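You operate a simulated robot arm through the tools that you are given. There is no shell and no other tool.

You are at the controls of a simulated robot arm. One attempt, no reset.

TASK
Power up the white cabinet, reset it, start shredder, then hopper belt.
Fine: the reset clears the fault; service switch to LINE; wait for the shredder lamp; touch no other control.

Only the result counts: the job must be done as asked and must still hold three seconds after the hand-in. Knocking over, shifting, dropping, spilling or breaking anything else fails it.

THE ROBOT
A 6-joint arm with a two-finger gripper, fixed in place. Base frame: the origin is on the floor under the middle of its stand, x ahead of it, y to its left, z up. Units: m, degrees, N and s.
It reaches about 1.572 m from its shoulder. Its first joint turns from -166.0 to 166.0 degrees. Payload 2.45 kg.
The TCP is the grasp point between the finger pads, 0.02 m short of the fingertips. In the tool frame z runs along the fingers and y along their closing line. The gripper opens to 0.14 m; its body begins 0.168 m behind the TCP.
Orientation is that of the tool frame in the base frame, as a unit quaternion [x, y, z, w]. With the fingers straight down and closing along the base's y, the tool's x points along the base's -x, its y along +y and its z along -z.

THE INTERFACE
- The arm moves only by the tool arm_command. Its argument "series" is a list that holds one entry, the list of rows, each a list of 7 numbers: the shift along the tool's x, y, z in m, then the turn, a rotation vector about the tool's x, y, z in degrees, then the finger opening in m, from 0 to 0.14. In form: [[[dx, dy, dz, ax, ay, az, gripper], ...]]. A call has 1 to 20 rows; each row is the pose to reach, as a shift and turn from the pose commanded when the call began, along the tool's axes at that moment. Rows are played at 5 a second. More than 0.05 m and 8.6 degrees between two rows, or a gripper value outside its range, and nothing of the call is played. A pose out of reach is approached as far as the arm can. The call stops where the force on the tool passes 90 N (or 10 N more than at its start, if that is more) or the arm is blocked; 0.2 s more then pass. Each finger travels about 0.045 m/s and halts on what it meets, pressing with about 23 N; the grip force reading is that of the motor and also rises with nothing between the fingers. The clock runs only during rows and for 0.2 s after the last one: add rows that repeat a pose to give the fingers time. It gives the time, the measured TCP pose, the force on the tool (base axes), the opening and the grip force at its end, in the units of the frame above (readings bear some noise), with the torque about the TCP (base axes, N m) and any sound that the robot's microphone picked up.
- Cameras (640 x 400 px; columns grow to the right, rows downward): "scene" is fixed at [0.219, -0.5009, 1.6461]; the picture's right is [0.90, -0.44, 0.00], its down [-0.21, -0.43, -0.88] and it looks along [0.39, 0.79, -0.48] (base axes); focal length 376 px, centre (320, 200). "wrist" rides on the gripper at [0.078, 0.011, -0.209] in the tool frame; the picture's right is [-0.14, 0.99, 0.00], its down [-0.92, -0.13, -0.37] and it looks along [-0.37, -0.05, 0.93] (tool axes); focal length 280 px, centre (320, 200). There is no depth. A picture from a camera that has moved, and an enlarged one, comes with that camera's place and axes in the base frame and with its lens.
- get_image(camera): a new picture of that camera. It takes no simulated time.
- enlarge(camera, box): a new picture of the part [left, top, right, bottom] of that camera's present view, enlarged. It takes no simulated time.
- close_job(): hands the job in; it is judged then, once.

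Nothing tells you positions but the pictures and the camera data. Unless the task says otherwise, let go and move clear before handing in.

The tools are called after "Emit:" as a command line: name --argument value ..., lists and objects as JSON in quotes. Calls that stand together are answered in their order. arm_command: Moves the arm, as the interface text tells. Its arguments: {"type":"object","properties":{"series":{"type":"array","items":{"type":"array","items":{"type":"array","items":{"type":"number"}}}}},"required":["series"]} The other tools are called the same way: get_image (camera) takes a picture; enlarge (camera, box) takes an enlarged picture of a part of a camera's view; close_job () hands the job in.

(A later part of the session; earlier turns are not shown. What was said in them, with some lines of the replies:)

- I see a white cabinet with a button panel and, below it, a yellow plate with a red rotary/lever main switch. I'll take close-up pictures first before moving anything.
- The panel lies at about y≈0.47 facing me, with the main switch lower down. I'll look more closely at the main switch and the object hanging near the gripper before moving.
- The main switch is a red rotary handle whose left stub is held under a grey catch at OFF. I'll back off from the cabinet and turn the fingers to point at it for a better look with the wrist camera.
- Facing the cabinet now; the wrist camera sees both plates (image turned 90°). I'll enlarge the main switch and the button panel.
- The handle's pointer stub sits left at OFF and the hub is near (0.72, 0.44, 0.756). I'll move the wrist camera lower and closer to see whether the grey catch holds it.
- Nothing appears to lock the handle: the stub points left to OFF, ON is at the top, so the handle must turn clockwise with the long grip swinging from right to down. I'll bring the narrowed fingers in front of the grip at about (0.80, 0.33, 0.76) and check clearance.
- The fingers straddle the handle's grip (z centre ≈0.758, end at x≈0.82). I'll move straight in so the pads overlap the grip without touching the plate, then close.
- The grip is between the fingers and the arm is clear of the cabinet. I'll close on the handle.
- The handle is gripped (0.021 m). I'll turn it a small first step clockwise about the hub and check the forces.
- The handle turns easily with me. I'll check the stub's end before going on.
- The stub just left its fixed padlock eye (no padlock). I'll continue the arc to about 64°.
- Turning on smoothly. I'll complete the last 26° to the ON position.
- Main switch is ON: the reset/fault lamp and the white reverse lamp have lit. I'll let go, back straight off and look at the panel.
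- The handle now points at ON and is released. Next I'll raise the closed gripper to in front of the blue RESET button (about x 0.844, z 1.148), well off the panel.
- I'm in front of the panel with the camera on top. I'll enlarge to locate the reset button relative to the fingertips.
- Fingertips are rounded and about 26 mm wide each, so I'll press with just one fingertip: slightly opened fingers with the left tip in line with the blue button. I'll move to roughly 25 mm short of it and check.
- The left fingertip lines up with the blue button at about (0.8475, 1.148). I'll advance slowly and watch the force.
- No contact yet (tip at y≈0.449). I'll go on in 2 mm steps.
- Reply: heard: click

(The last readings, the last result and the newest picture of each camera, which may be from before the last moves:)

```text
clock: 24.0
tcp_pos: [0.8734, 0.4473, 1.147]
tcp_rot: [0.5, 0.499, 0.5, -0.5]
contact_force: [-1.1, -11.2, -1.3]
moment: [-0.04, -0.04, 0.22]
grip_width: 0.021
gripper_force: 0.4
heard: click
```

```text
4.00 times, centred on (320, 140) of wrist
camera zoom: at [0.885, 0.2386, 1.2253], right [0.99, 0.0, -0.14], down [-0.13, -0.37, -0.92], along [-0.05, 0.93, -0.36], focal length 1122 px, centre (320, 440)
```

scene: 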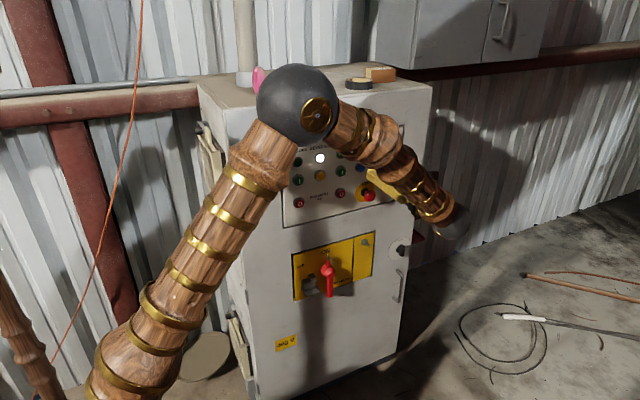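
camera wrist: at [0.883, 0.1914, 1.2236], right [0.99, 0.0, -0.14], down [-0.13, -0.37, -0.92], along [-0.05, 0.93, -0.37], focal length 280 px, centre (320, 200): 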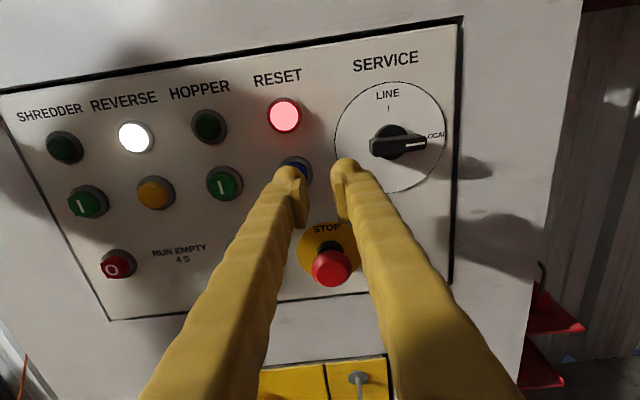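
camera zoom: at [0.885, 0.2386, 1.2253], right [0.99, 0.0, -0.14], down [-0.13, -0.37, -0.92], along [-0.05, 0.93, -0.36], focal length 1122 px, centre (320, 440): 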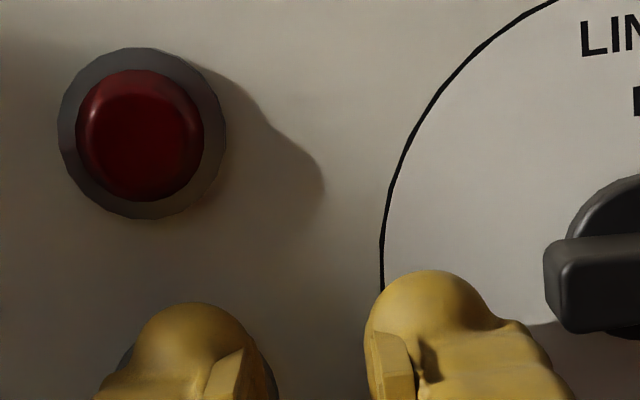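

A click, and the fault lamp went out. I'll back off and check that it stays off.

Emit:
arm_command --series '[[[0, 0, -0.02, 0, 0, 0, 0.02], [0, 0, -0.06, 0, 0, 0, 0.02], [0, 0, -0.1, 0, 0, 0, 0.02], [0, 0, -0.15, 0, 0, 0, 0.04], [0, 0, -0.15, 0, 0, 0, 0.06], [0, 0, -0.15, 0, 0, 0, 0.06]]]'

Emit:
get_image --camera "wrist"

Emit:
enlarge --camera "wrist" --box '[310, 60, 470, 160]'

```text
clock: 25.4
tcp_pos: [0.8748, 0.2966, 1.1465]
tcp_rot: [0.5, 0.5, 0.5, -0.5]
contact_force: [-0.1, -0.5, 0.2]
moment: [-0.02, 0.01, 0.02]
grip_width: 0.0598
gripper_force: 0.2
```

```text
taken
camera wrist: at [0.8868, 0.0878, 1.2253], right [0.99, 0.0, -0.14], down [-0.13, -0.37, -0.92], along [-0.05, 0.93, -0.37], focal length 280 px, centre (320, 200)
```

wrist: 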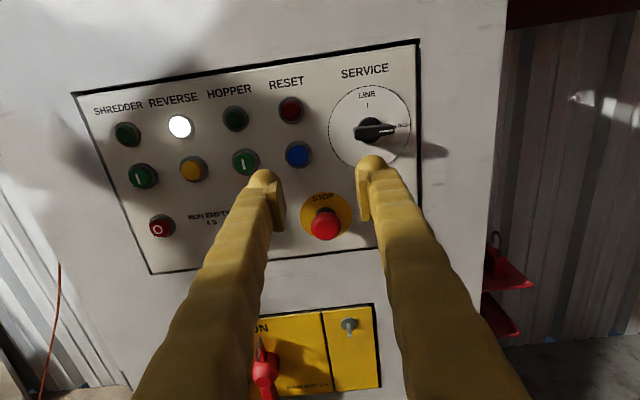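

```text
4.00 times, centred on (390, 110) of wrist
camera zoom: at [0.8868, 0.0878, 1.2253], right [0.99, 0.0, -0.14], down [-0.13, -0.37, -0.92], along [-0.05, 0.93, -0.37], focal length 1122 px, centre (40, 560)
```

zoom: 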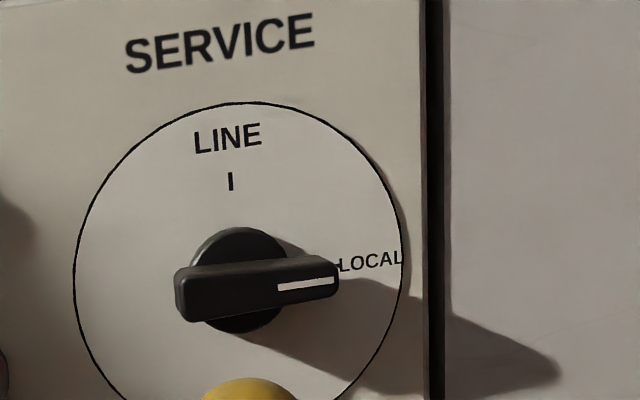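

The fault lamp stays off. Next is the SERVICE knob, which points right to LOCAL; LINE is straight up, so it needs a quarter turn counter-clockwise. I'll roll the gripper so the fingers close vertically and line up with the knob near (0.9465, 1.1645).

Emit:
arm_command --series '[[[0.002, 0.006, 0.0, 0, 0, 7.5, 0.06], [0.003, 0.012, 0.0, 0, 0, 15, 0.06], [0.005, 0.018, 0.0, 0, 0, 22.5, 0.06], [0.006, 0.024, 0.0, 0, 0, 30, 0.06], [0.008, 0.03, 0.0, 0, 0, 37.5, 0.06], [0.009, 0.036, 0.0, 0, 0, 45, 0.06], [0.011, 0.042, 0.0, 0, 0, 52.5, 0.06], [0.012, 0.048, 0.0, 0, 0, 60, 0.06], [0.014, 0.054, 0.0, 0, 0, 67.5, 0.06], [0.015, 0.06, 0.0, 0, 0, 75, 0.06], [0.017, 0.066, 0.0, 0, 0, 82.5, 0.06], [0.018, 0.072, 0.0, 0, 0, 90, 0.06], [0.018, 0.072, 0.0, 0, 0, 90, 0.06]]]'

Emit:
get_image --camera "wrist"

Emit:
get_image --camera "scene"

```text
clock: 28.2
tcp_pos: [0.9451, 0.2966, 1.1652]
tcp_rot: [-0.707, 0.001, 0.0, 0.708]
contact_force: [-0.8, 0.7, -0.3]
moment: [-0.02, 0.01, 0.01]
grip_width: 0.0598
gripper_force: 0.1
```

```text
taken
camera wrist: at [1.0248, 0.0876, 1.1541], right [-0.14, 0.0, -0.99], down [-0.92, -0.37, 0.13], along [-0.37, 0.93, 0.05], focal length 280 px, centre (320, 200)
```

wrist: 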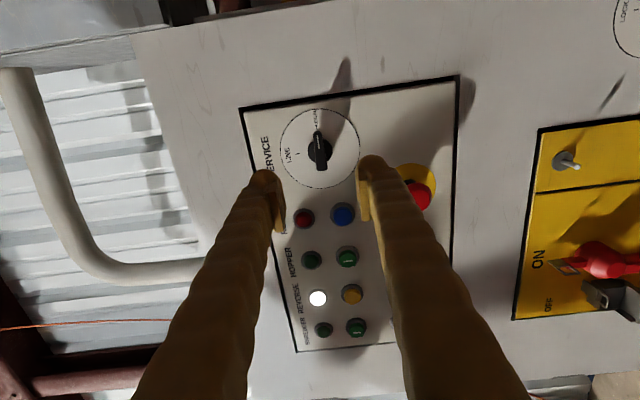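

```text
taken
```

scene: 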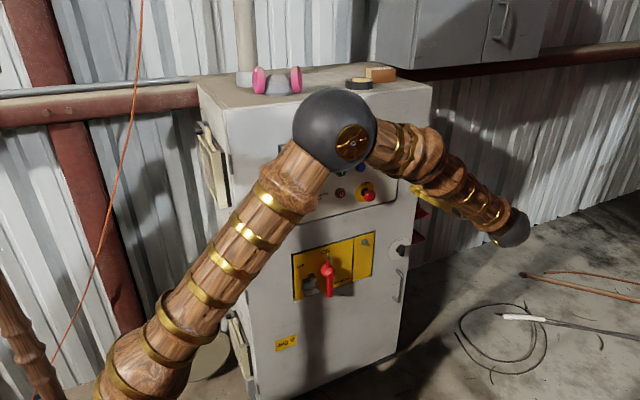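

Emit:
enlarge --camera "wrist" --box '[256, 110, 384, 190]'

```text
5.00 times, centred on (320, 150) of wrist
camera zoom: at [1.0248, 0.0876, 1.1541], right [-0.14, 0.0, -0.99], down [-0.92, -0.37, 0.13], along [-0.37, 0.93, 0.05], focal length 1402 px, centre (320, 450)
```

zoom: 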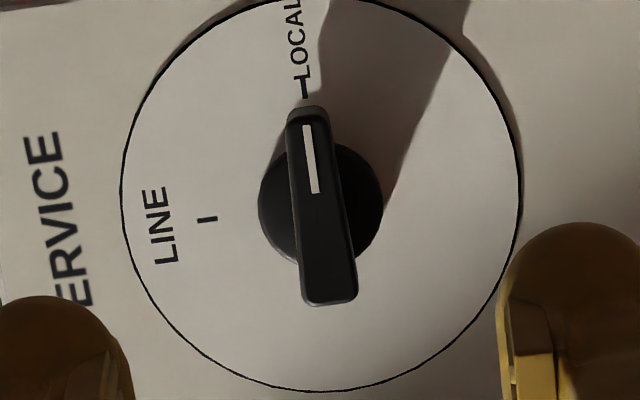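

The knob axis is at about (0.9465, 1.164) with the bar's front at y≈0.445–0.455, and the bar is horizontal between the open fingers. I'll go straight in with the tips stopping short of the panel.

Emit:
arm_command --series '[[[0.001, 0.001, 0.04, 0, 0, 0, 0.06], [0.001, 0.001, 0.08, 0, 0, 0, 0.06], [0.001, 0.001, 0.11, 0, 0, 0, 0.06], [0.001, 0.001, 0.13, 0, 0, 0, 0.06], [0.001, 0.001, 0.138, 0, 0, 0, 0.06], [0.001, 0.001, 0.142, 0, 0, 0, 0.06], [0.001, 0.001, 0.145, 0, 0, 0, 0.06]]]'

Emit:
get_image --camera "wrist"

Emit:
enlarge --camera "wrist" --box '[240, 100, 400, 200]'

Emit:
get_image --camera "scene"

```text
clock: 29.8
tcp_pos: [0.9464, 0.4445, 1.164]
tcp_rot: [-0.707, 0.0, 0.0, 0.707]
contact_force: [0.2, 0.8, -0.3]
moment: [0.02, 0.02, -0.01]
grip_width: 0.0601
gripper_force: 0.0
```

```text
taken
camera wrist: at [1.0248, 0.2347, 1.1532], right [-0.14, 0.0, -0.99], down [-0.92, -0.37, 0.13], along [-0.37, 0.93, 0.05], focal length 280 px, centre (320, 200)
```

wrist: 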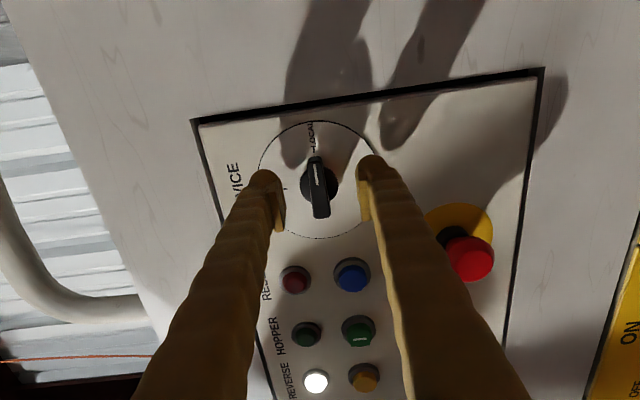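

```text
4.00 times, centred on (320, 150) of wrist
camera zoom: at [1.0248, 0.2347, 1.1532], right [-0.14, 0.0, -0.99], down [-0.92, -0.37, 0.13], along [-0.37, 0.93, 0.05], focal length 1122 px, centre (320, 400)
```

zoom: 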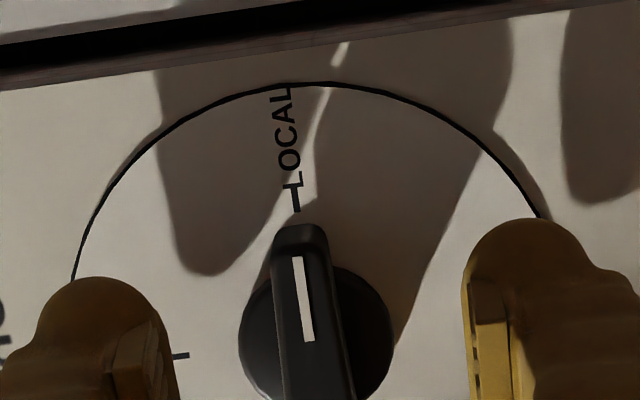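

```text
taken
```

scene: 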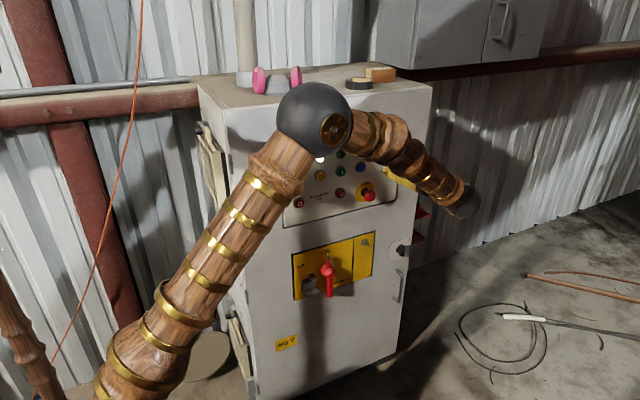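

Emit:
enlarge --camera "wrist" --box '[240, 145, 400, 245]'

```text
4.00 times, centred on (320, 195) of wrist
camera zoom: at [1.0248, 0.2347, 1.1532], right [-0.14, 0.0, -0.99], down [-0.92, -0.37, 0.13], along [-0.37, 0.93, 0.05], focal length 1122 px, centre (320, 220)
```

zoom: 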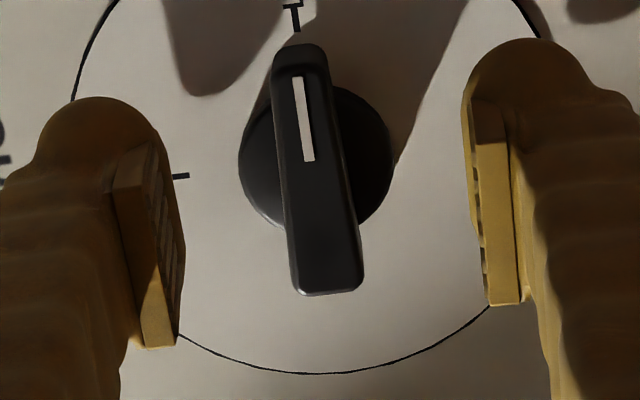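

The bar's front looks to be only just level with my fingertips, so I need to go a few millimetres deeper. I'll advance in 1 mm steps while watching for contact.

Emit:
arm_command --series '[[[0, 0, 0.001, 0, 0, 0, 0.06], [0, 0, 0.002, 0, 0, 0, 0.06], [0, 0, 0.003, 0, 0, 0, 0.06], [0, 0, 0.004, 0, 0, 0, 0.06], [0, 0, 0.005, 0, 0, 0, 0.06], [0, 0, 0.006, 0, 0, 0, 0.06]]]'

Emit:
enlarge --camera "wrist" --box '[240, 145, 400, 245]'

```text
clock: 31.2
tcp_pos: [0.9454, 0.4493, 1.1624]
tcp_rot: [0.707, 0.0, -0.001, -0.707]
contact_force: [0.2, -1.4, 0.0]
moment: [0.0, -0.01, -0.01]
grip_width: 0.0599
gripper_force: 0.0
```

```text
4.00 times, centred on (320, 195) of wrist
camera zoom: at [1.0252, 0.2401, 1.1528], right [-0.14, 0.0, -0.99], down [-0.92, -0.37, 0.13], along [-0.37, 0.93, 0.05], focal length 1122 px, centre (320, 220)
```

zoom: 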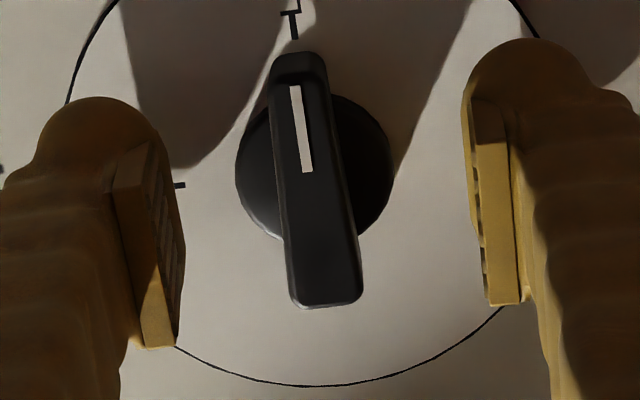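

The fingertips now overlap the bar by several millimetres with no contact elsewhere. I'll close on it.

Emit:
arm_command --series '[[[0, 0, 0, 0, 0, 0, 0.045], [0, 0, 0, 0, 0, 0, 0.03], [0, 0, 0, 0, 0, 0, 0.02], [0, 0, 0, 0, 0, 0, 0.01], [0, 0, 0, 0, 0, 0, 0.005], [0, 0, 0, 0, 0, 0, 0.005], [0, 0, 0, 0, 0, 0, 0.005]]]'

Emit:
enlarge --camera "wrist" --box '[240, 145, 400, 245]'

```text
clock: 32.8
tcp_pos: [0.9462, 0.4504, 1.1634]
tcp_rot: [0.707, 0.001, 0.0, -0.707]
contact_force: [2.8, 6.5, 19.5]
moment: [0.16, 0.04, -0.02]
grip_width: 0.0133
gripper_force: 40.2
```

```text
4.00 times, centred on (320, 195) of wrist
camera zoom: at [1.025, 0.2403, 1.1539], right [-0.14, 0.0, -0.99], down [-0.92, -0.37, 0.13], along [-0.37, 0.93, 0.05], focal length 1122 px, centre (320, 220)
```

zoom: 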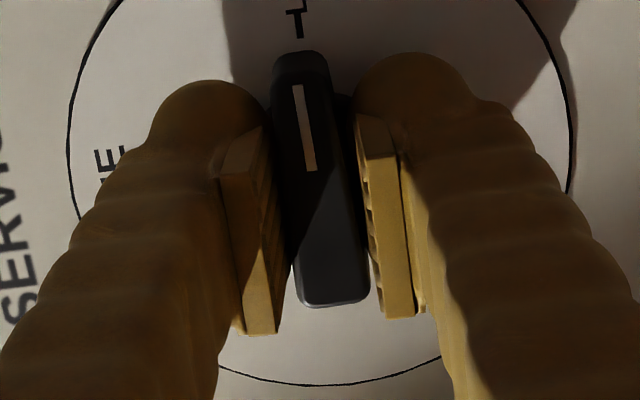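

Knob gripped (13 mm). I'll turn a small amount counter-clockwise first and check.

Emit:
arm_command --series '[[[0, -0.0005, 0, 0, 0, -5, 0.005], [0, -0.0005, 0, 0, 0, -10, 0.005], [0, -0.0005, 0, 0, 0, -15, 0.005], [0, -0.0005, 0, 0, 0, -20, 0.005], [0, -0.0005, 0, 0, 0, -20, 0.005]]]'

Emit:
enlarge --camera "wrist" --box '[240, 145, 400, 245]'

```text
clock: 34.0
tcp_pos: [0.9453, 0.449, 1.1654]
tcp_rot: [-0.696, -0.124, -0.123, 0.696]
contact_force: [12.3, 24.2, 29.4]
moment: [0.31, 0.04, -0.28]
grip_width: 0.0137
gripper_force: 39.8
```

```text
4.00 times, centred on (320, 195) of wrist
camera zoom: at [1.0239, 0.2401, 1.1817], right [0.21, 0.0, -0.98], down [-0.91, -0.37, -0.2], along [-0.36, 0.93, -0.08], focal length 1122 px, centre (320, 220)
```

zoom: 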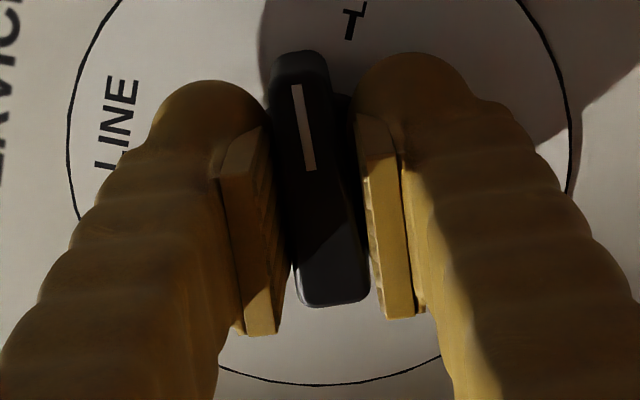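

It's turning; small side loads only. I'll ease the offset slightly and continue.

Emit:
arm_command --series '[[[0.0006, -0.0005, 0.0006, 0, 0, 0, 0.005], [0.0006, -0.0005, 0.0006, 0, 0, -6, 0.005], [0.0006, -0.0005, 0.0006, 0, 0, -12, 0.005], [0.0006, -0.0005, 0.0006, 0, 0, -18, 0.005], [0.0006, -0.0005, 0.0006, 0, 0, -24, 0.005], [0.0006, -0.0005, 0.0006, 0, 0, -24, 0.005]]]'

Emit:
enlarge --camera "wrist" --box '[240, 145, 400, 245]'

```text
clock: 35.4
tcp_pos: [0.9458, 0.4489, 1.1651]
tcp_rot: [-0.655, -0.266, -0.265, 0.656]
contact_force: [-26.1, 0.3, 11.2]
moment: [0.08, -0.01, 0.26]
grip_width: 0.0138
gripper_force: 40.2
```

```text
4.00 times, centred on (320, 195) of wrist
camera zoom: at [1.0108, 0.2402, 1.2122], right [0.59, 0.0, -0.81], down [-0.75, -0.37, -0.55], along [-0.3, 0.93, -0.22], focal length 1122 px, centre (320, 220)
```

zoom: 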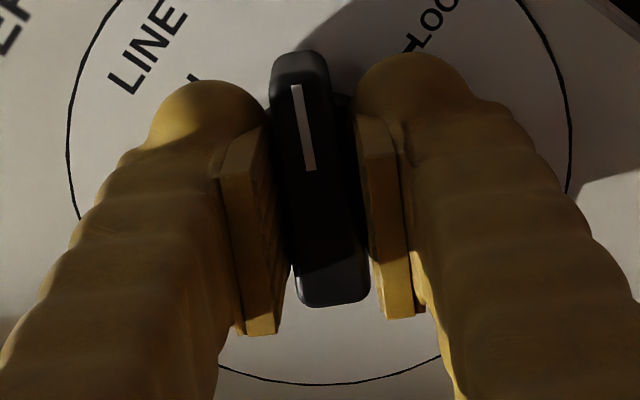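

Halfway. I'll continue to the LINE position.

Emit:
arm_command --series '[[[-0.0003, -0.0006, 0, 0, 0, -6, 0.005], [-0.0003, -0.0006, 0, 0, 0, -12, 0.005], [-0.0003, -0.0006, 0, 0, 0, -18, 0.005], [-0.0003, -0.0006, 0, 0, 0, -24, 0.005], [-0.0003, -0.0006, 0, 0, 0, -30, 0.005], [-0.0003, -0.0006, 0, 0, 0, -30, 0.005]]]'

Emit:
enlarge --camera "wrist" --box '[240, 145, 400, 245]'

```text
clock: 36.8
tcp_pos: [0.9451, 0.4492, 1.1658]
tcp_rot: [-0.563, -0.427, -0.426, 0.565]
contact_force: [-19.3, -13.3, 17.8]
moment: [0.09, 0.02, 0.22]
grip_width: 0.0135
gripper_force: 40.4
```

```text
4.00 times, centred on (320, 195) of wrist
camera zoom: at [0.9781, 0.2401, 1.2381], right [0.91, 0.0, -0.4], down [-0.38, -0.37, -0.85], along [-0.15, 0.93, -0.34], focal length 1122 px, centre (320, 220)
```

zoom: 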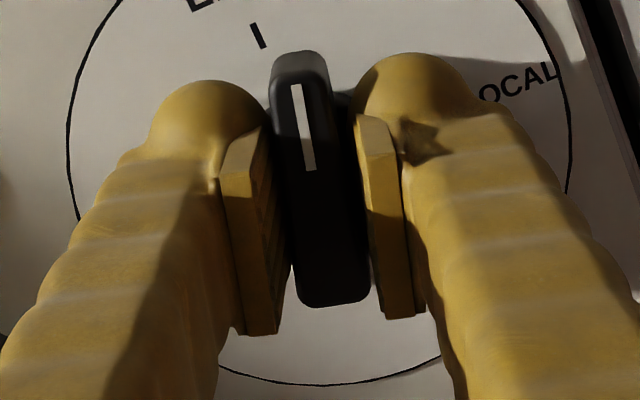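

Emit:
arm_command --series '[[[0, 0, 0, 0, 0, -5, 0.005], [0, 0, 0, 0, 0, -10, 0.005], [0, 0, 0, 0, 0, -16, 0.005], [0, 0, 0, 0, 0, -16, 0.005]]]'

Emit:
enlarge --camera "wrist" --box '[240, 145, 400, 245]'

Emit:
get_image --camera "wrist"

```text
clock: 37.8
tcp_pos: [0.9444, 0.45, 1.1648]
tcp_rot: [0.499, 0.501, 0.5, -0.5]
contact_force: [-35.7, -30.4, 15.7]
moment: [-0.15, 0.44, 0.42]
grip_width: 0.0135
gripper_force: 39.7
```

```text
4.00 times, centred on (320, 195) of wrist
camera zoom: at [0.9569, 0.2404, 1.2442], right [0.99, 0.0, -0.14], down [-0.13, -0.37, -0.92], along [-0.05, 0.93, -0.36], focal length 1122 px, centre (320, 220)
```

zoom: 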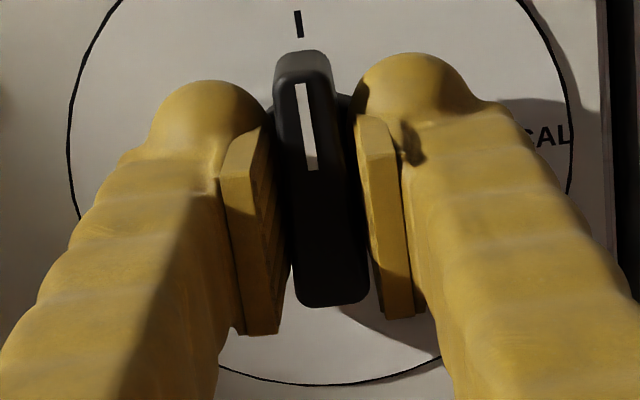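

```text
taken
camera wrist: at [0.9569, 0.2404, 1.2442], right [0.99, 0.0, -0.14], down [-0.13, -0.37, -0.92], along [-0.05, 0.93, -0.36], focal length 280 px, centre (320, 200)
```

wrist: 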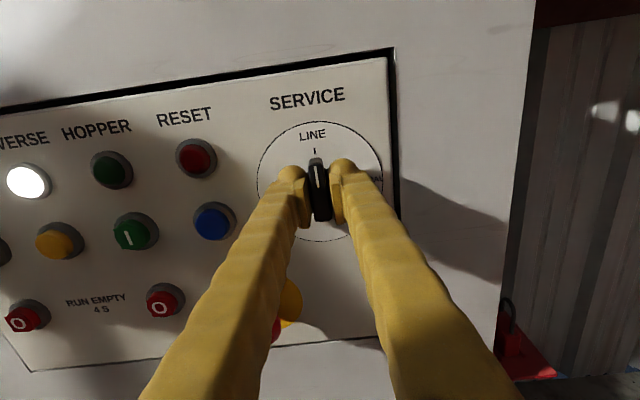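

The knob's line now points at the LINE mark. I'll open the fingers and back straight off, then verify.

Emit:
arm_command --series '[[[0, 0, 0, 0, 0, 0, 0.025], [0, 0, 0, 0, 0, 0, 0.045], [0, 0, 0, 0, 0, 0, 0.05], [0, 0, 0, 0, 0, 0, 0.05], [0, 0, -0.02, 0, 0, 0, 0.05], [0, 0, -0.06, 0, 0, 0, 0.05], [0, 0, -0.1, 0, 0, 0, 0.05], [0, 0, -0.15, 0, 0, 0, 0.05], [0, 0, -0.15, 0, 0, 0, 0.05]]]'

Emit:
get_image --camera "wrist"

Emit:
enlarge --camera "wrist" --box '[240, 70, 400, 170]'

```text
clock: 39.8
tcp_pos: [0.9477, 0.297, 1.1679]
tcp_rot: [0.5, 0.5, 0.5, -0.5]
contact_force: [0.0, 0.2, -0.7]
moment: [-0.04, -0.02, 0.01]
grip_width: 0.05
gripper_force: 0.1
```

```text
taken
camera wrist: at [0.9587, 0.0891, 1.2457], right [0.99, 0.0, -0.14], down [-0.13, -0.37, -0.92], along [-0.05, 0.93, -0.36], focal length 280 px, centre (320, 200)
```

wrist: 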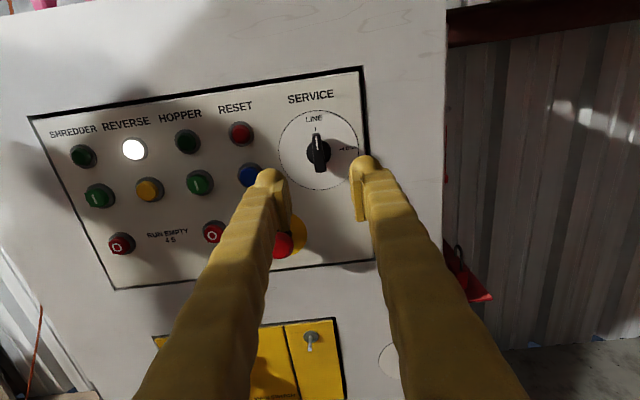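

```text
4.00 times, centred on (320, 120) of wrist
camera zoom: at [0.9587, 0.0891, 1.2457], right [0.99, 0.0, -0.14], down [-0.13, -0.37, -0.92], along [-0.05, 0.93, -0.36], focal length 1122 px, centre (320, 520)
```

zoom: 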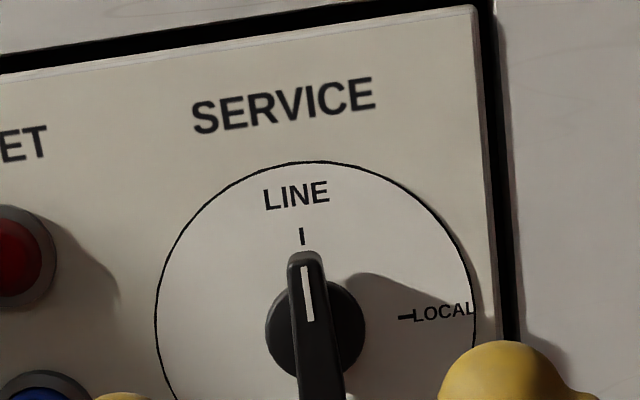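

SERVICE is at LINE and the fault lamp is still off. Now I'll move left to in front of the SHREDDER start button (about x 0.62, z 1.148), keeping well clear of the E-stop.

Emit:
arm_command --series '[[[-0.002, -0.035, 0, 0, 0, 0, 0.04], [-0.004, -0.07, 0, 0, 0, 0, 0.03], [-0.006, -0.105, 0, 0, 0, 0, 0.02], [-0.008, -0.14, 0, 0, 0, 0, 0.02], [-0.01, -0.175, 0, 0, 0, 0, 0.02], [-0.012, -0.21, 0, 0, 0, 0, 0.02], [-0.014, -0.245, 0, 0, 0, 0, 0.02], [-0.016, -0.28, 0, 0, 0, 0, 0.02], [-0.018, -0.315, 0, 0, 0, 0, 0.02], [-0.019, -0.35, 0, 0, 0, 0, 0.02], [-0.019, -0.35, 0.04, 0, 0, 0, 0.02], [-0.019, -0.35, 0.08, 0, 0, 0, 0.02], [-0.019, -0.35, 0.08, 0, 0, 0, 0.02]]]'

Emit:
get_image --camera "wrist"

Emit:
get_image --camera "scene"

Emit:
enlarge --camera "wrist" --box '[240, 100, 400, 200]'

```text
clock: 42.6
tcp_pos: [0.5959, 0.381, 1.1467]
tcp_rot: [0.499, 0.501, 0.499, -0.501]
contact_force: [0.2, -0.2, -0.4]
moment: [-0.01, 0.0, 0.03]
grip_width: 0.02
gripper_force: 0.1
```

```text
taken
camera wrist: at [0.608, 0.1713, 1.2246], right [0.99, 0.0, -0.14], down [-0.13, -0.37, -0.92], along [-0.05, 0.93, -0.37], focal length 280 px, centre (320, 200)
```

wrist: 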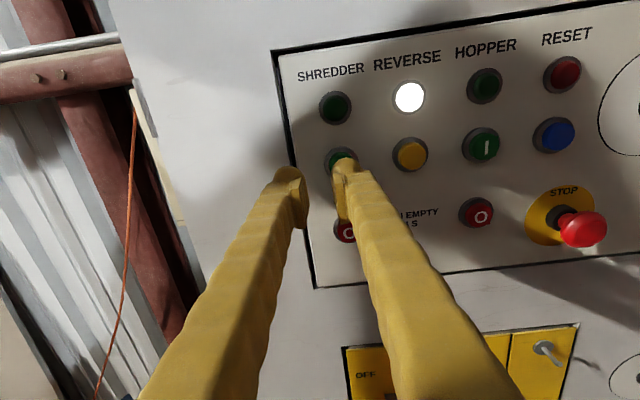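

```text
taken
```

scene: 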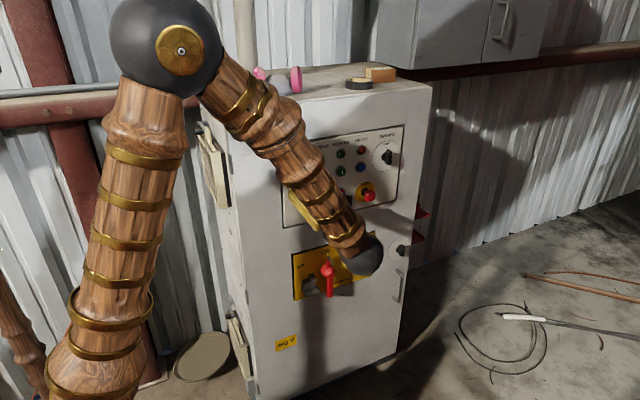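

```text
4.00 times, centred on (320, 150) of wrist
camera zoom: at [0.608, 0.1713, 1.2246], right [0.99, 0.0, -0.14], down [-0.13, -0.37, -0.92], along [-0.05, 0.93, -0.37], focal length 1122 px, centre (320, 400)
```

zoom: 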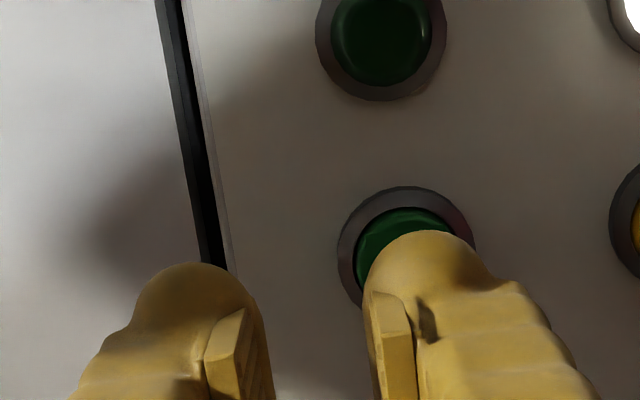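

The right fingertip is lined up with the SHREDDER start (about 0.621, 1.146) and the left tip faces bare panel. I'll move in and press slowly.

Emit:
arm_command --series '[[[0, 0.001, 0.02, 0, 0, 0, 0.02], [0, 0.001, 0.04, 0, 0, 0, 0.02], [0, 0.001, 0.052, 0, 0, 0, 0.02], [0, 0.001, 0.056, 0, 0, 0, 0.02]]]'

Emit:
enlarge --camera "wrist" --box '[240, 80, 400, 180]'

```text
clock: 43.6
tcp_pos: [0.5962, 0.4367, 1.1457]
tcp_rot: [0.5, 0.5, 0.5, -0.5]
contact_force: [0.3, 0.2, 0.7]
moment: [-0.02, 0.0, -0.02]
grip_width: 0.02
gripper_force: 0.1
```

```text
4.00 times, centred on (320, 130) of wrist
camera zoom: at [0.6082, 0.2271, 1.2245], right [0.99, 0.0, -0.14], down [-0.13, -0.37, -0.92], along [-0.05, 0.93, -0.37], focal length 1122 px, centre (320, 480)
```

zoom: 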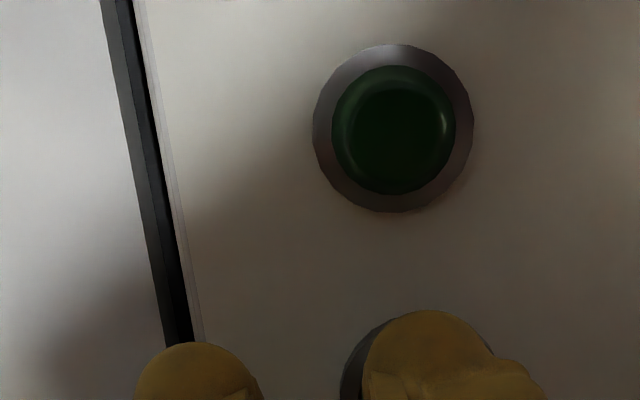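

Emit:
arm_command --series '[[[0, 0, 0.003, 0, 0, 0, 0.02], [0, 0, 0.006, 0, 0, 0, 0.02], [0, 0, 0.008, 0, 0, 0, 0.02], [0, 0, 0.01, 0, 0, 0, 0.02], [0, 0, 0.011, 0, 0, 0, 0.02]]]'

Emit:
enlarge --camera "wrist" --box '[240, 80, 400, 180]'

```text
clock: 44.8
tcp_pos: [0.5972, 0.4473, 1.1474]
tcp_rot: [0.5, 0.5, 0.5, -0.5]
contact_force: [-2.5, -4.4, 0.4]
moment: [-0.03, -0.01, -0.04]
grip_width: 0.0188
gripper_force: 0.1
heard: click
```

```text
4.00 times, centred on (320, 130) of wrist
camera zoom: at [0.6091, 0.2373, 1.2248], right [0.99, 0.0, -0.14], down [-0.13, -0.37, -0.92], along [-0.05, 0.93, -0.37], focal length 1122 px, centre (320, 480)
```

zoom: 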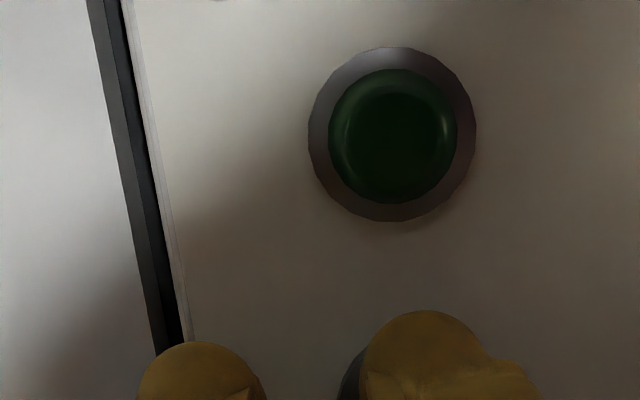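

A click — the start was pressed; the lamp isn't lit yet. I'll back off and wait, watching the shredder lamp.

Emit:
arm_command --series '[[[0, 0, -0.02, 0, 0, 0, 0.02], [0, 0, -0.06, 0, 0, 0, 0.02], [0, 0, -0.1, 0, 0, 0, 0.02], [0, 0, -0.12, 0, 0, 0, 0.02], [0, 0, -0.12, 0, 0, 0, 0.02]]]'

Emit:
get_image --camera "wrist"

Emit:
enlarge --camera "wrist" --box '[260, 20, 580, 220]'

```text
clock: 46.0
tcp_pos: [0.5972, 0.3258, 1.1468]
tcp_rot: [-0.5, -0.5, -0.5, 0.5]
contact_force: [-0.2, 0.1, 0.0]
moment: [-0.03, 0.02, 0.03]
grip_width: 0.0202
gripper_force: 0.0
```

```text
taken
camera wrist: at [0.6087, 0.1167, 1.2243], right [0.99, 0.0, -0.14], down [-0.13, -0.37, -0.92], along [-0.05, 0.93, -0.37], focal length 280 px, centre (320, 200)
```

wrist: 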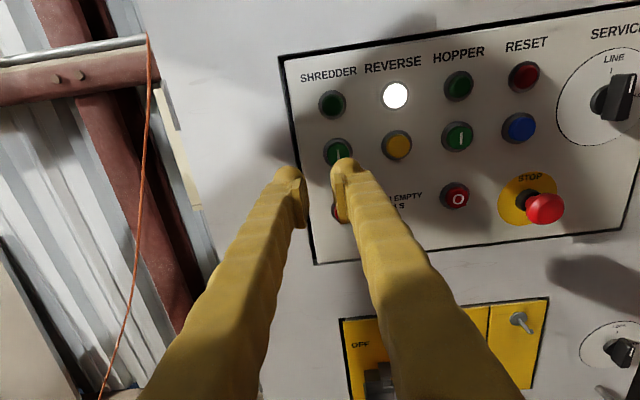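

```text
2.00 times, centred on (420, 120) of wrist
camera zoom: at [0.6087, 0.1167, 1.2243], right [0.99, 0.0, -0.14], down [-0.13, -0.37, -0.92], along [-0.05, 0.93, -0.37], focal length 561 px, centre (120, 360)
```

zoom: 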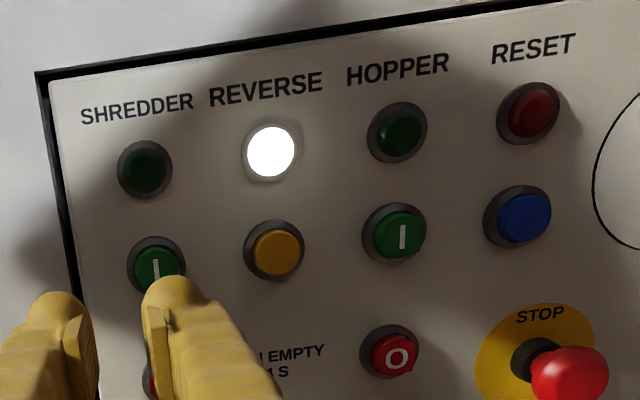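

The shredder lamp is still dark (the start-up takes a few seconds). Meanwhile I'll shift to in front of the HOPPER start button without touching it, and keep watching the lamp.

Emit:
arm_command --series '[[[0, 0.032, 0, 0, 0, 0, 0.02], [0, 0.064, 0, 0, 0, 0, 0.015], [0, 0.097, 0, 0, 0, 0, 0.01], [0, 0.13, 0, 0, 0, 0, 0.01], [0, 0.162, 0, 0, 0, 0, 0.01], [0, 0.194, 0, 0, 0, 0, 0.01], [0, 0.194, 0.03, 0, 0, 0, 0.01], [0, 0.194, 0.055, 0, 0, 0, 0.01], [0, 0.194, 0.055, 0, 0, 0, 0.01]]]'

Emit:
get_image --camera "wrist"

Emit:
enlarge --camera "wrist" --box '[240, 100, 400, 200]'

Emit:
get_image --camera "scene"

```text
clock: 48.0
tcp_pos: [0.79, 0.3813, 1.1456]
tcp_rot: [0.499, 0.501, 0.499, -0.5]
contact_force: [0.2, -0.3, 0.0]
moment: [-0.04, 0.0, -0.01]
grip_width: 0.0099
gripper_force: 0.0
```

```text
taken
camera wrist: at [0.8014, 0.1721, 1.2243], right [0.99, 0.0, -0.14], down [-0.13, -0.37, -0.92], along [-0.05, 0.93, -0.37], focal length 280 px, centre (320, 200)
```

wrist: 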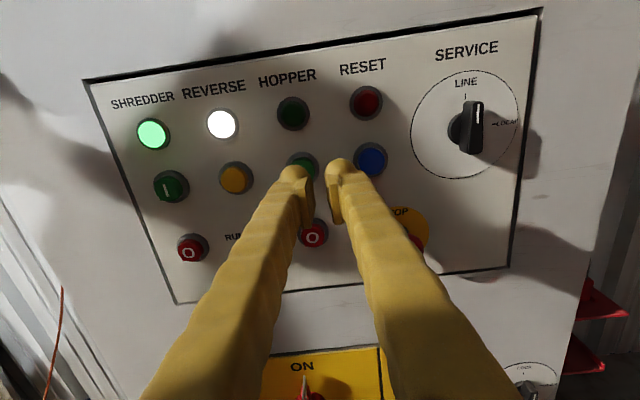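

```text
4.00 times, centred on (320, 150) of wrist
camera zoom: at [0.8014, 0.1721, 1.2243], right [0.99, 0.0, -0.14], down [-0.13, -0.37, -0.92], along [-0.05, 0.93, -0.37], focal length 1122 px, centre (320, 400)
```

zoom: 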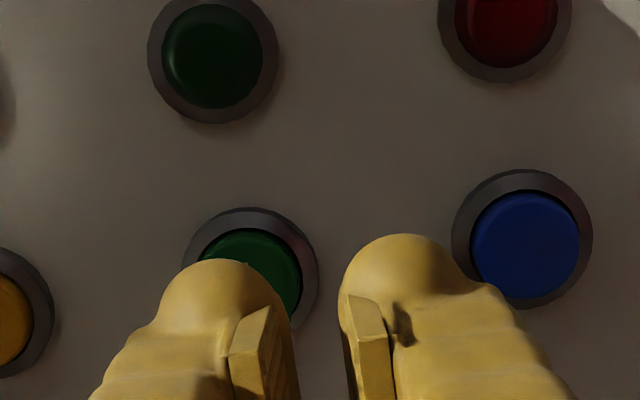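

```text
taken
```

scene: 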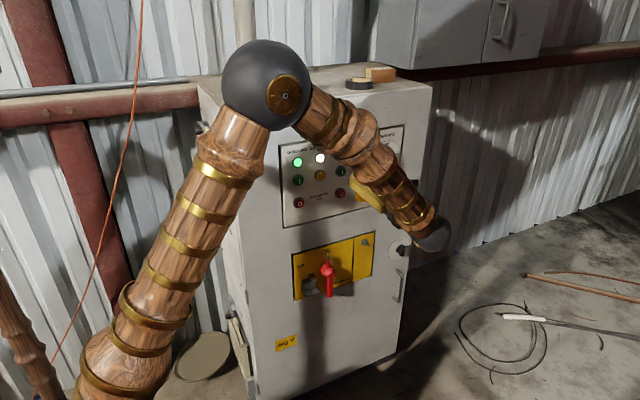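

The shredder lamp is now lit green. I'll advance to just short of the HOPPER start and confirm the lamp is steady before pressing.

Emit:
arm_command --series '[[[0.0005, 0.001, 0.015, 0, 0, 0, 0.01], [0.0005, 0.001, 0.03, 0, 0, 0, 0.01], [0.0005, 0.001, 0.042, 0, 0, 0, 0.01], [0.0005, 0.001, 0.05, 0, 0, 0, 0.01], [0.0005, 0.001, 0.054, 0, 0, 0, 0.01], [0.0005, 0.001, 0.054, 0, 0, 0, 0.01], [0.0005, 0.001, 0.054, 0, 0, 0, 0.01]]]'

Emit:
get_image --camera "wrist"

Emit:
enlarge --camera "wrist" --box '[240, 100, 400, 200]'

Emit:
enlarge --camera "scene" --box '[270, 120, 430, 220]'

```text
clock: 49.6
tcp_pos: [0.7909, 0.4357, 1.1464]
tcp_rot: [-0.5, -0.5, -0.5, 0.5]
contact_force: [0.3, 0.4, -0.5]
moment: [0.01, -0.02, -0.02]
grip_width: 0.0099
gripper_force: 0.1
```

```text
taken
camera wrist: at [0.8032, 0.2264, 1.2252], right [0.99, 0.0, -0.14], down [-0.13, -0.37, -0.92], along [-0.05, 0.93, -0.37], focal length 280 px, centre (320, 200)
```

wrist: 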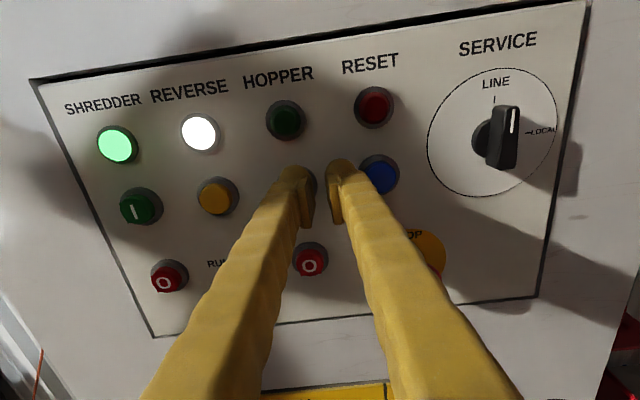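

```text
4.00 times, centred on (320, 150) of wrist
camera zoom: at [0.8032, 0.2264, 1.2252], right [0.99, 0.0, -0.14], down [-0.13, -0.37, -0.92], along [-0.05, 0.93, -0.37], focal length 1122 px, centre (320, 400)
```

zoom: 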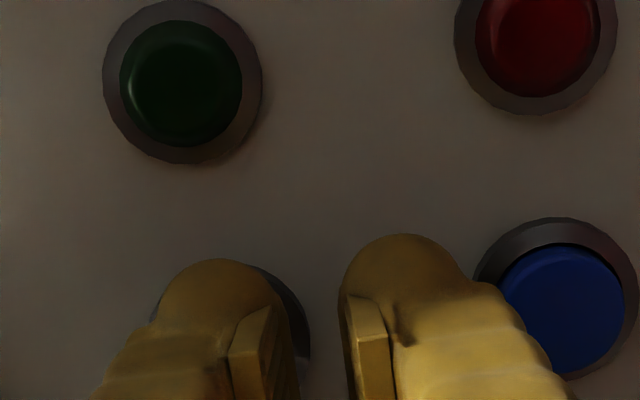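

```text
4.00 times, centred on (350, 170) of scene
camera zoom: at [0.219, -0.5009, 1.6461], right [0.9, -0.44, 0.0], down [-0.21, -0.43, -0.88], along [0.39, 0.79, -0.48], focal length 1502 px, centre (200, 320)
```

zoom: 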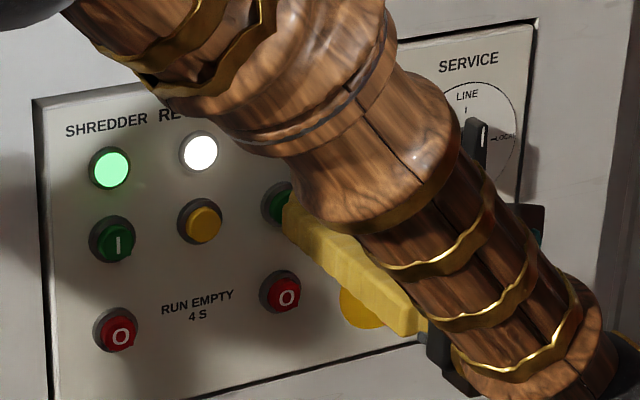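

Shredder lamp is steady. Given the "RUN EMPTY 4 S" note I'll hold still a couple more seconds, then recheck before pressing.

Emit:
arm_command --series '[[[0, 0, 0, 0, 0, 0, 0.01], [0, 0, 0, 0, 0, 0, 0.01], [0, 0, 0, 0, 0, 0, 0.01], [0, 0, 0, 0, 0, 0, 0.01], [0, 0, 0, 0, 0, 0, 0.01], [0, 0, 0, 0, 0, 0, 0.01], [0, 0, 0, 0, 0, 0, 0.01], [0, 0, 0, 0, 0, 0, 0.01], [0, 0, 0, 0, 0, 0, 0.01], [0, 0, 0, 0, 0, 0, 0.01], [0, 0, 0, 0, 0, 0, 0.01], [0, 0, 0, 0, 0, 0, 0.01]]]'

Emit:
get_image --camera "wrist"

```text
clock: 52.2
tcp_pos: [0.7913, 0.4365, 1.1474]
tcp_rot: [0.5, 0.5, 0.5, -0.5]
contact_force: [0.9, -0.8, 0.7]
moment: [0.03, -0.01, 0.0]
grip_width: 0.01
gripper_force: 0.1
```

```text
taken
camera wrist: at [0.8031, 0.2263, 1.2252], right [0.99, 0.0, -0.14], down [-0.13, -0.37, -0.92], along [-0.05, 0.93, -0.37], focal length 280 px, centre (320, 200)
```

wrist: 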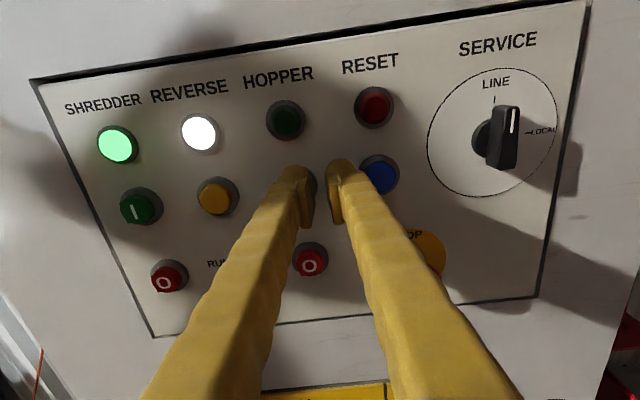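

The shredder lamp is still lit and steady, with no fault. Now I'll press the HOPPER start with the left fingertip.

Emit:
arm_command --series '[[[0, 0, 0.003, 0, 0, 0, 0.01], [0, 0, 0.006, 0, 0, 0, 0.01], [0, 0, 0.008, 0, 0, 0, 0.01], [0, 0, 0.01, 0, 0, 0, 0.01], [0, 0, 0.011, 0, 0, 0, 0.01]]]'

Emit:
get_image --camera "wrist"

```text
clock: 53.4
tcp_pos: [0.7913, 0.4472, 1.1463]
tcp_rot: [0.501, 0.5, 0.5, -0.5]
contact_force: [-1.7, -4.7, -0.3]
moment: [-0.05, -0.01, 0.12]
grip_width: 0.0106
gripper_force: 0.3
heard: click
```

```text
taken
camera wrist: at [0.8034, 0.2378, 1.225], right [0.99, 0.0, -0.14], down [-0.13, -0.37, -0.92], along [-0.05, 0.93, -0.37], focal length 280 px, centre (320, 200)
```

wrist: 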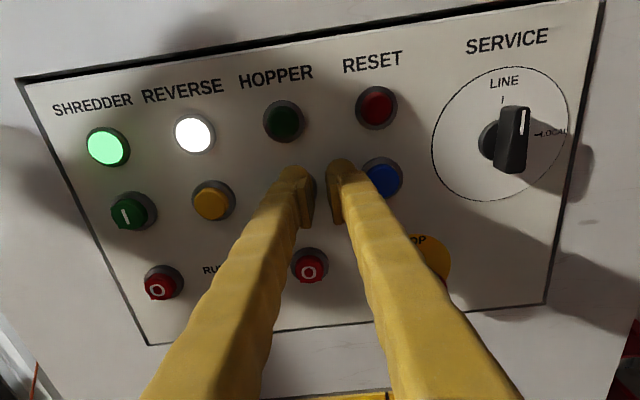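

A click on the HOPPER start. I'll back straight off and watch the hopper lamp.

Emit:
arm_command --series '[[[0, 0, -0.02, 0, 0, 0, 0.01], [0, 0, -0.06, 0, 0, 0, 0.01], [0, 0, -0.1, 0, 0, 0, 0.01], [0, 0, -0.14, 0, 0, 0, 0.01], [0, 0, -0.18, 0, 0, 0, 0.01], [0, 0, -0.2, 0, 0, 0, 0.01], [0, 0, -0.2, 0, 0, 0, 0.01]]]'

Emit:
get_image --camera "wrist"

Emit:
get_image --camera "scene"

```text
clock: 55.0
tcp_pos: [0.7915, 0.2471, 1.1462]
tcp_rot: [0.5, 0.501, 0.5, -0.499]
contact_force: [-0.5, 0.2, 0.0]
moment: [-0.01, 0.02, 0.02]
grip_width: 0.0098
gripper_force: 0.1
```

```text
taken
camera wrist: at [0.8032, 0.037, 1.224], right [0.99, 0.0, -0.14], down [-0.13, -0.37, -0.92], along [-0.05, 0.93, -0.37], focal length 280 px, centre (320, 200)
```

wrist: 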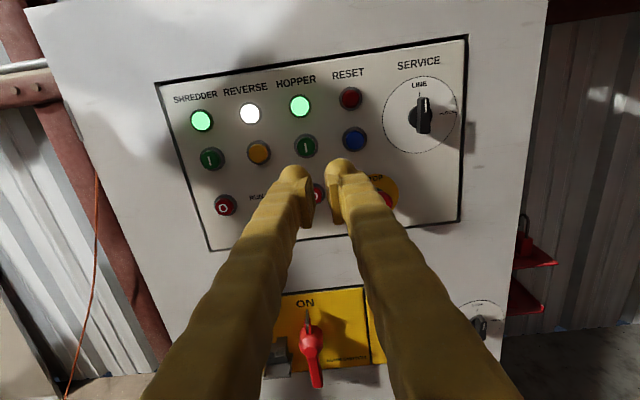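

```text
taken
```

scene: 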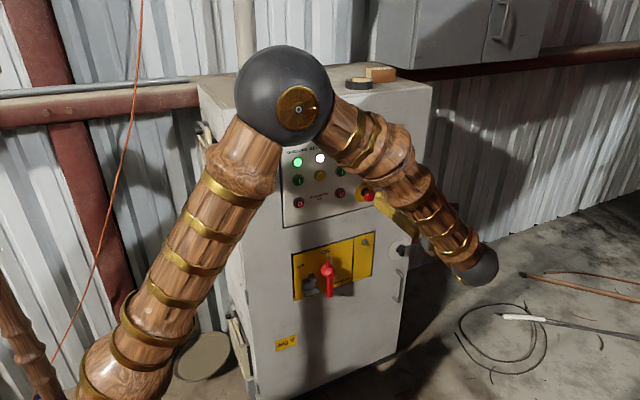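

Both SHREDDER and HOPPER lamps are lit, no fault, SERVICE at LINE, main switch ON. I'll retreat a bit further and check for a few seconds that everything holds.

Emit:
arm_command --series '[[[0, 0, -0.03, 0, 0, 0, 0.01], [0, 0, -0.06, 0, 0, 0, 0.01], [0, 0, -0.09, 0, 0, 0, 0.01], [0, 0, -0.1, 0, 0, 0, 0.01], [0, 0, -0.1, 0, 0, 0, 0.01], [0, 0, -0.1, 0, 0, 0, 0.01], [0, 0, -0.1, 0, 0, 0, 0.01], [0, 0, -0.1, 0, 0, 0, 0.01], [0, 0, -0.1, 0, 0, 0, 0.01], [0, 0, -0.1, 0, 0, 0, 0.01], [0, 0, -0.1, 0, 0, 0, 0.01], [0, 0, -0.1, 0, 0, 0, 0.01], [0, 0, -0.1, 0, 0, 0, 0.01], [0, 0, -0.1, 0, 0, 0, 0.01], [0, 0, -0.1, 0, 0, 0, 0.01], [0, 0, -0.1, 0, 0, 0, 0.01], [0, 0, -0.1, 0, 0, 0, 0.01], [0, 0, -0.1, 0, 0, 0, 0.01]]]'

Emit:
get_image --camera "wrist"

Emit:
enlarge --camera "wrist" --box '[190, 40, 510, 240]'

```text
clock: 58.8
tcp_pos: [0.7912, 0.1469, 1.1473]
tcp_rot: [0.5, 0.5, 0.5, -0.5]
contact_force: [0.9, 0.1, 0.3]
moment: [0.0, 0.02, 0.01]
grip_width: 0.0099
gripper_force: 0.2
```

```text
taken
camera wrist: at [0.8031, -0.0624, 1.2261], right [0.99, 0.0, -0.14], down [-0.13, -0.37, -0.92], along [-0.05, 0.93, -0.37], focal length 280 px, centre (320, 200)
```

wrist: 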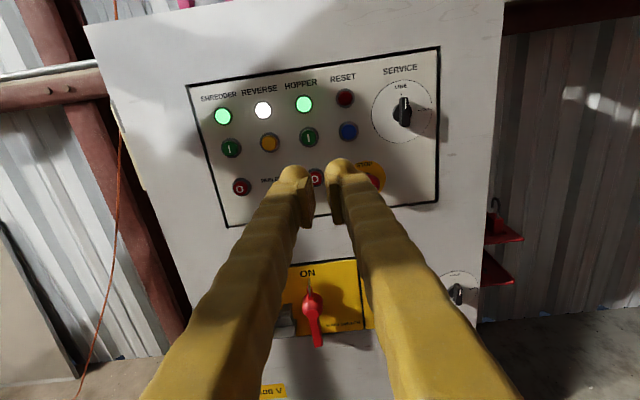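

```text
2.00 times, centred on (350, 140) of wrist
camera zoom: at [0.8031, -0.0624, 1.2261], right [0.99, 0.0, -0.14], down [-0.13, -0.37, -0.92], along [-0.05, 0.93, -0.37], focal length 561 px, centre (260, 320)
```

zoom: 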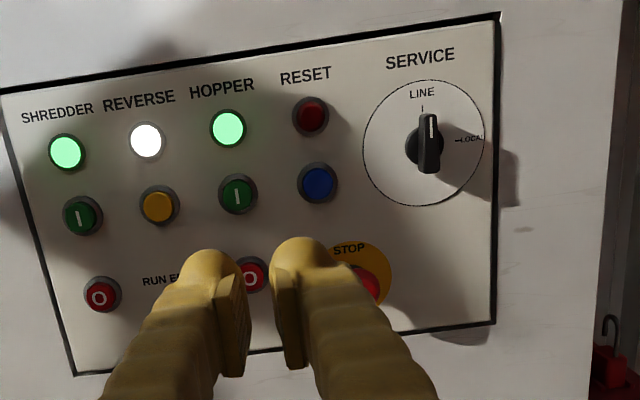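

After several seconds the shredder and hopper lamps are still lit, the fault lamp is off, SERVICE is at LINE and the main switch is ON. The arm is clear of everything, so I'm handing in.

Emit:
close_job

```text
The job is handed in.
```

The white cabinet is powered up and reset, and both the shredder and the hopper belt are running. I don't have the judge's result yet.

- **Main switch:** turned a quarter turn clockwise to ON. The red fault lamp and the white REVERSE lamp came on.
- **Reset:** I pressed the blue button. The fault lamp went out and stayed out.
- **Service switch:** turned from LOCAL to LINE.
- **Shredder:** I pressed start and waited for its lamp, which came on within about 4 seconds and stayed on.
- **Hopper belt:** I pressed start about 9 seconds after the shredder start, with the shredder lamp steady. I left that gap because the panel is marked "RUN EMPTY 4 S". The hopper lamp came on.

Before handing in, I backed the arm clear and checked about 5 seconds after the hopper start. Both lamps were still lit and the fault lamp was still off.

The white REVERSE lamp has been lit since power-up. I took it as normal and left the reverse button alone. I touched no other control, and the arm hit nothing else.
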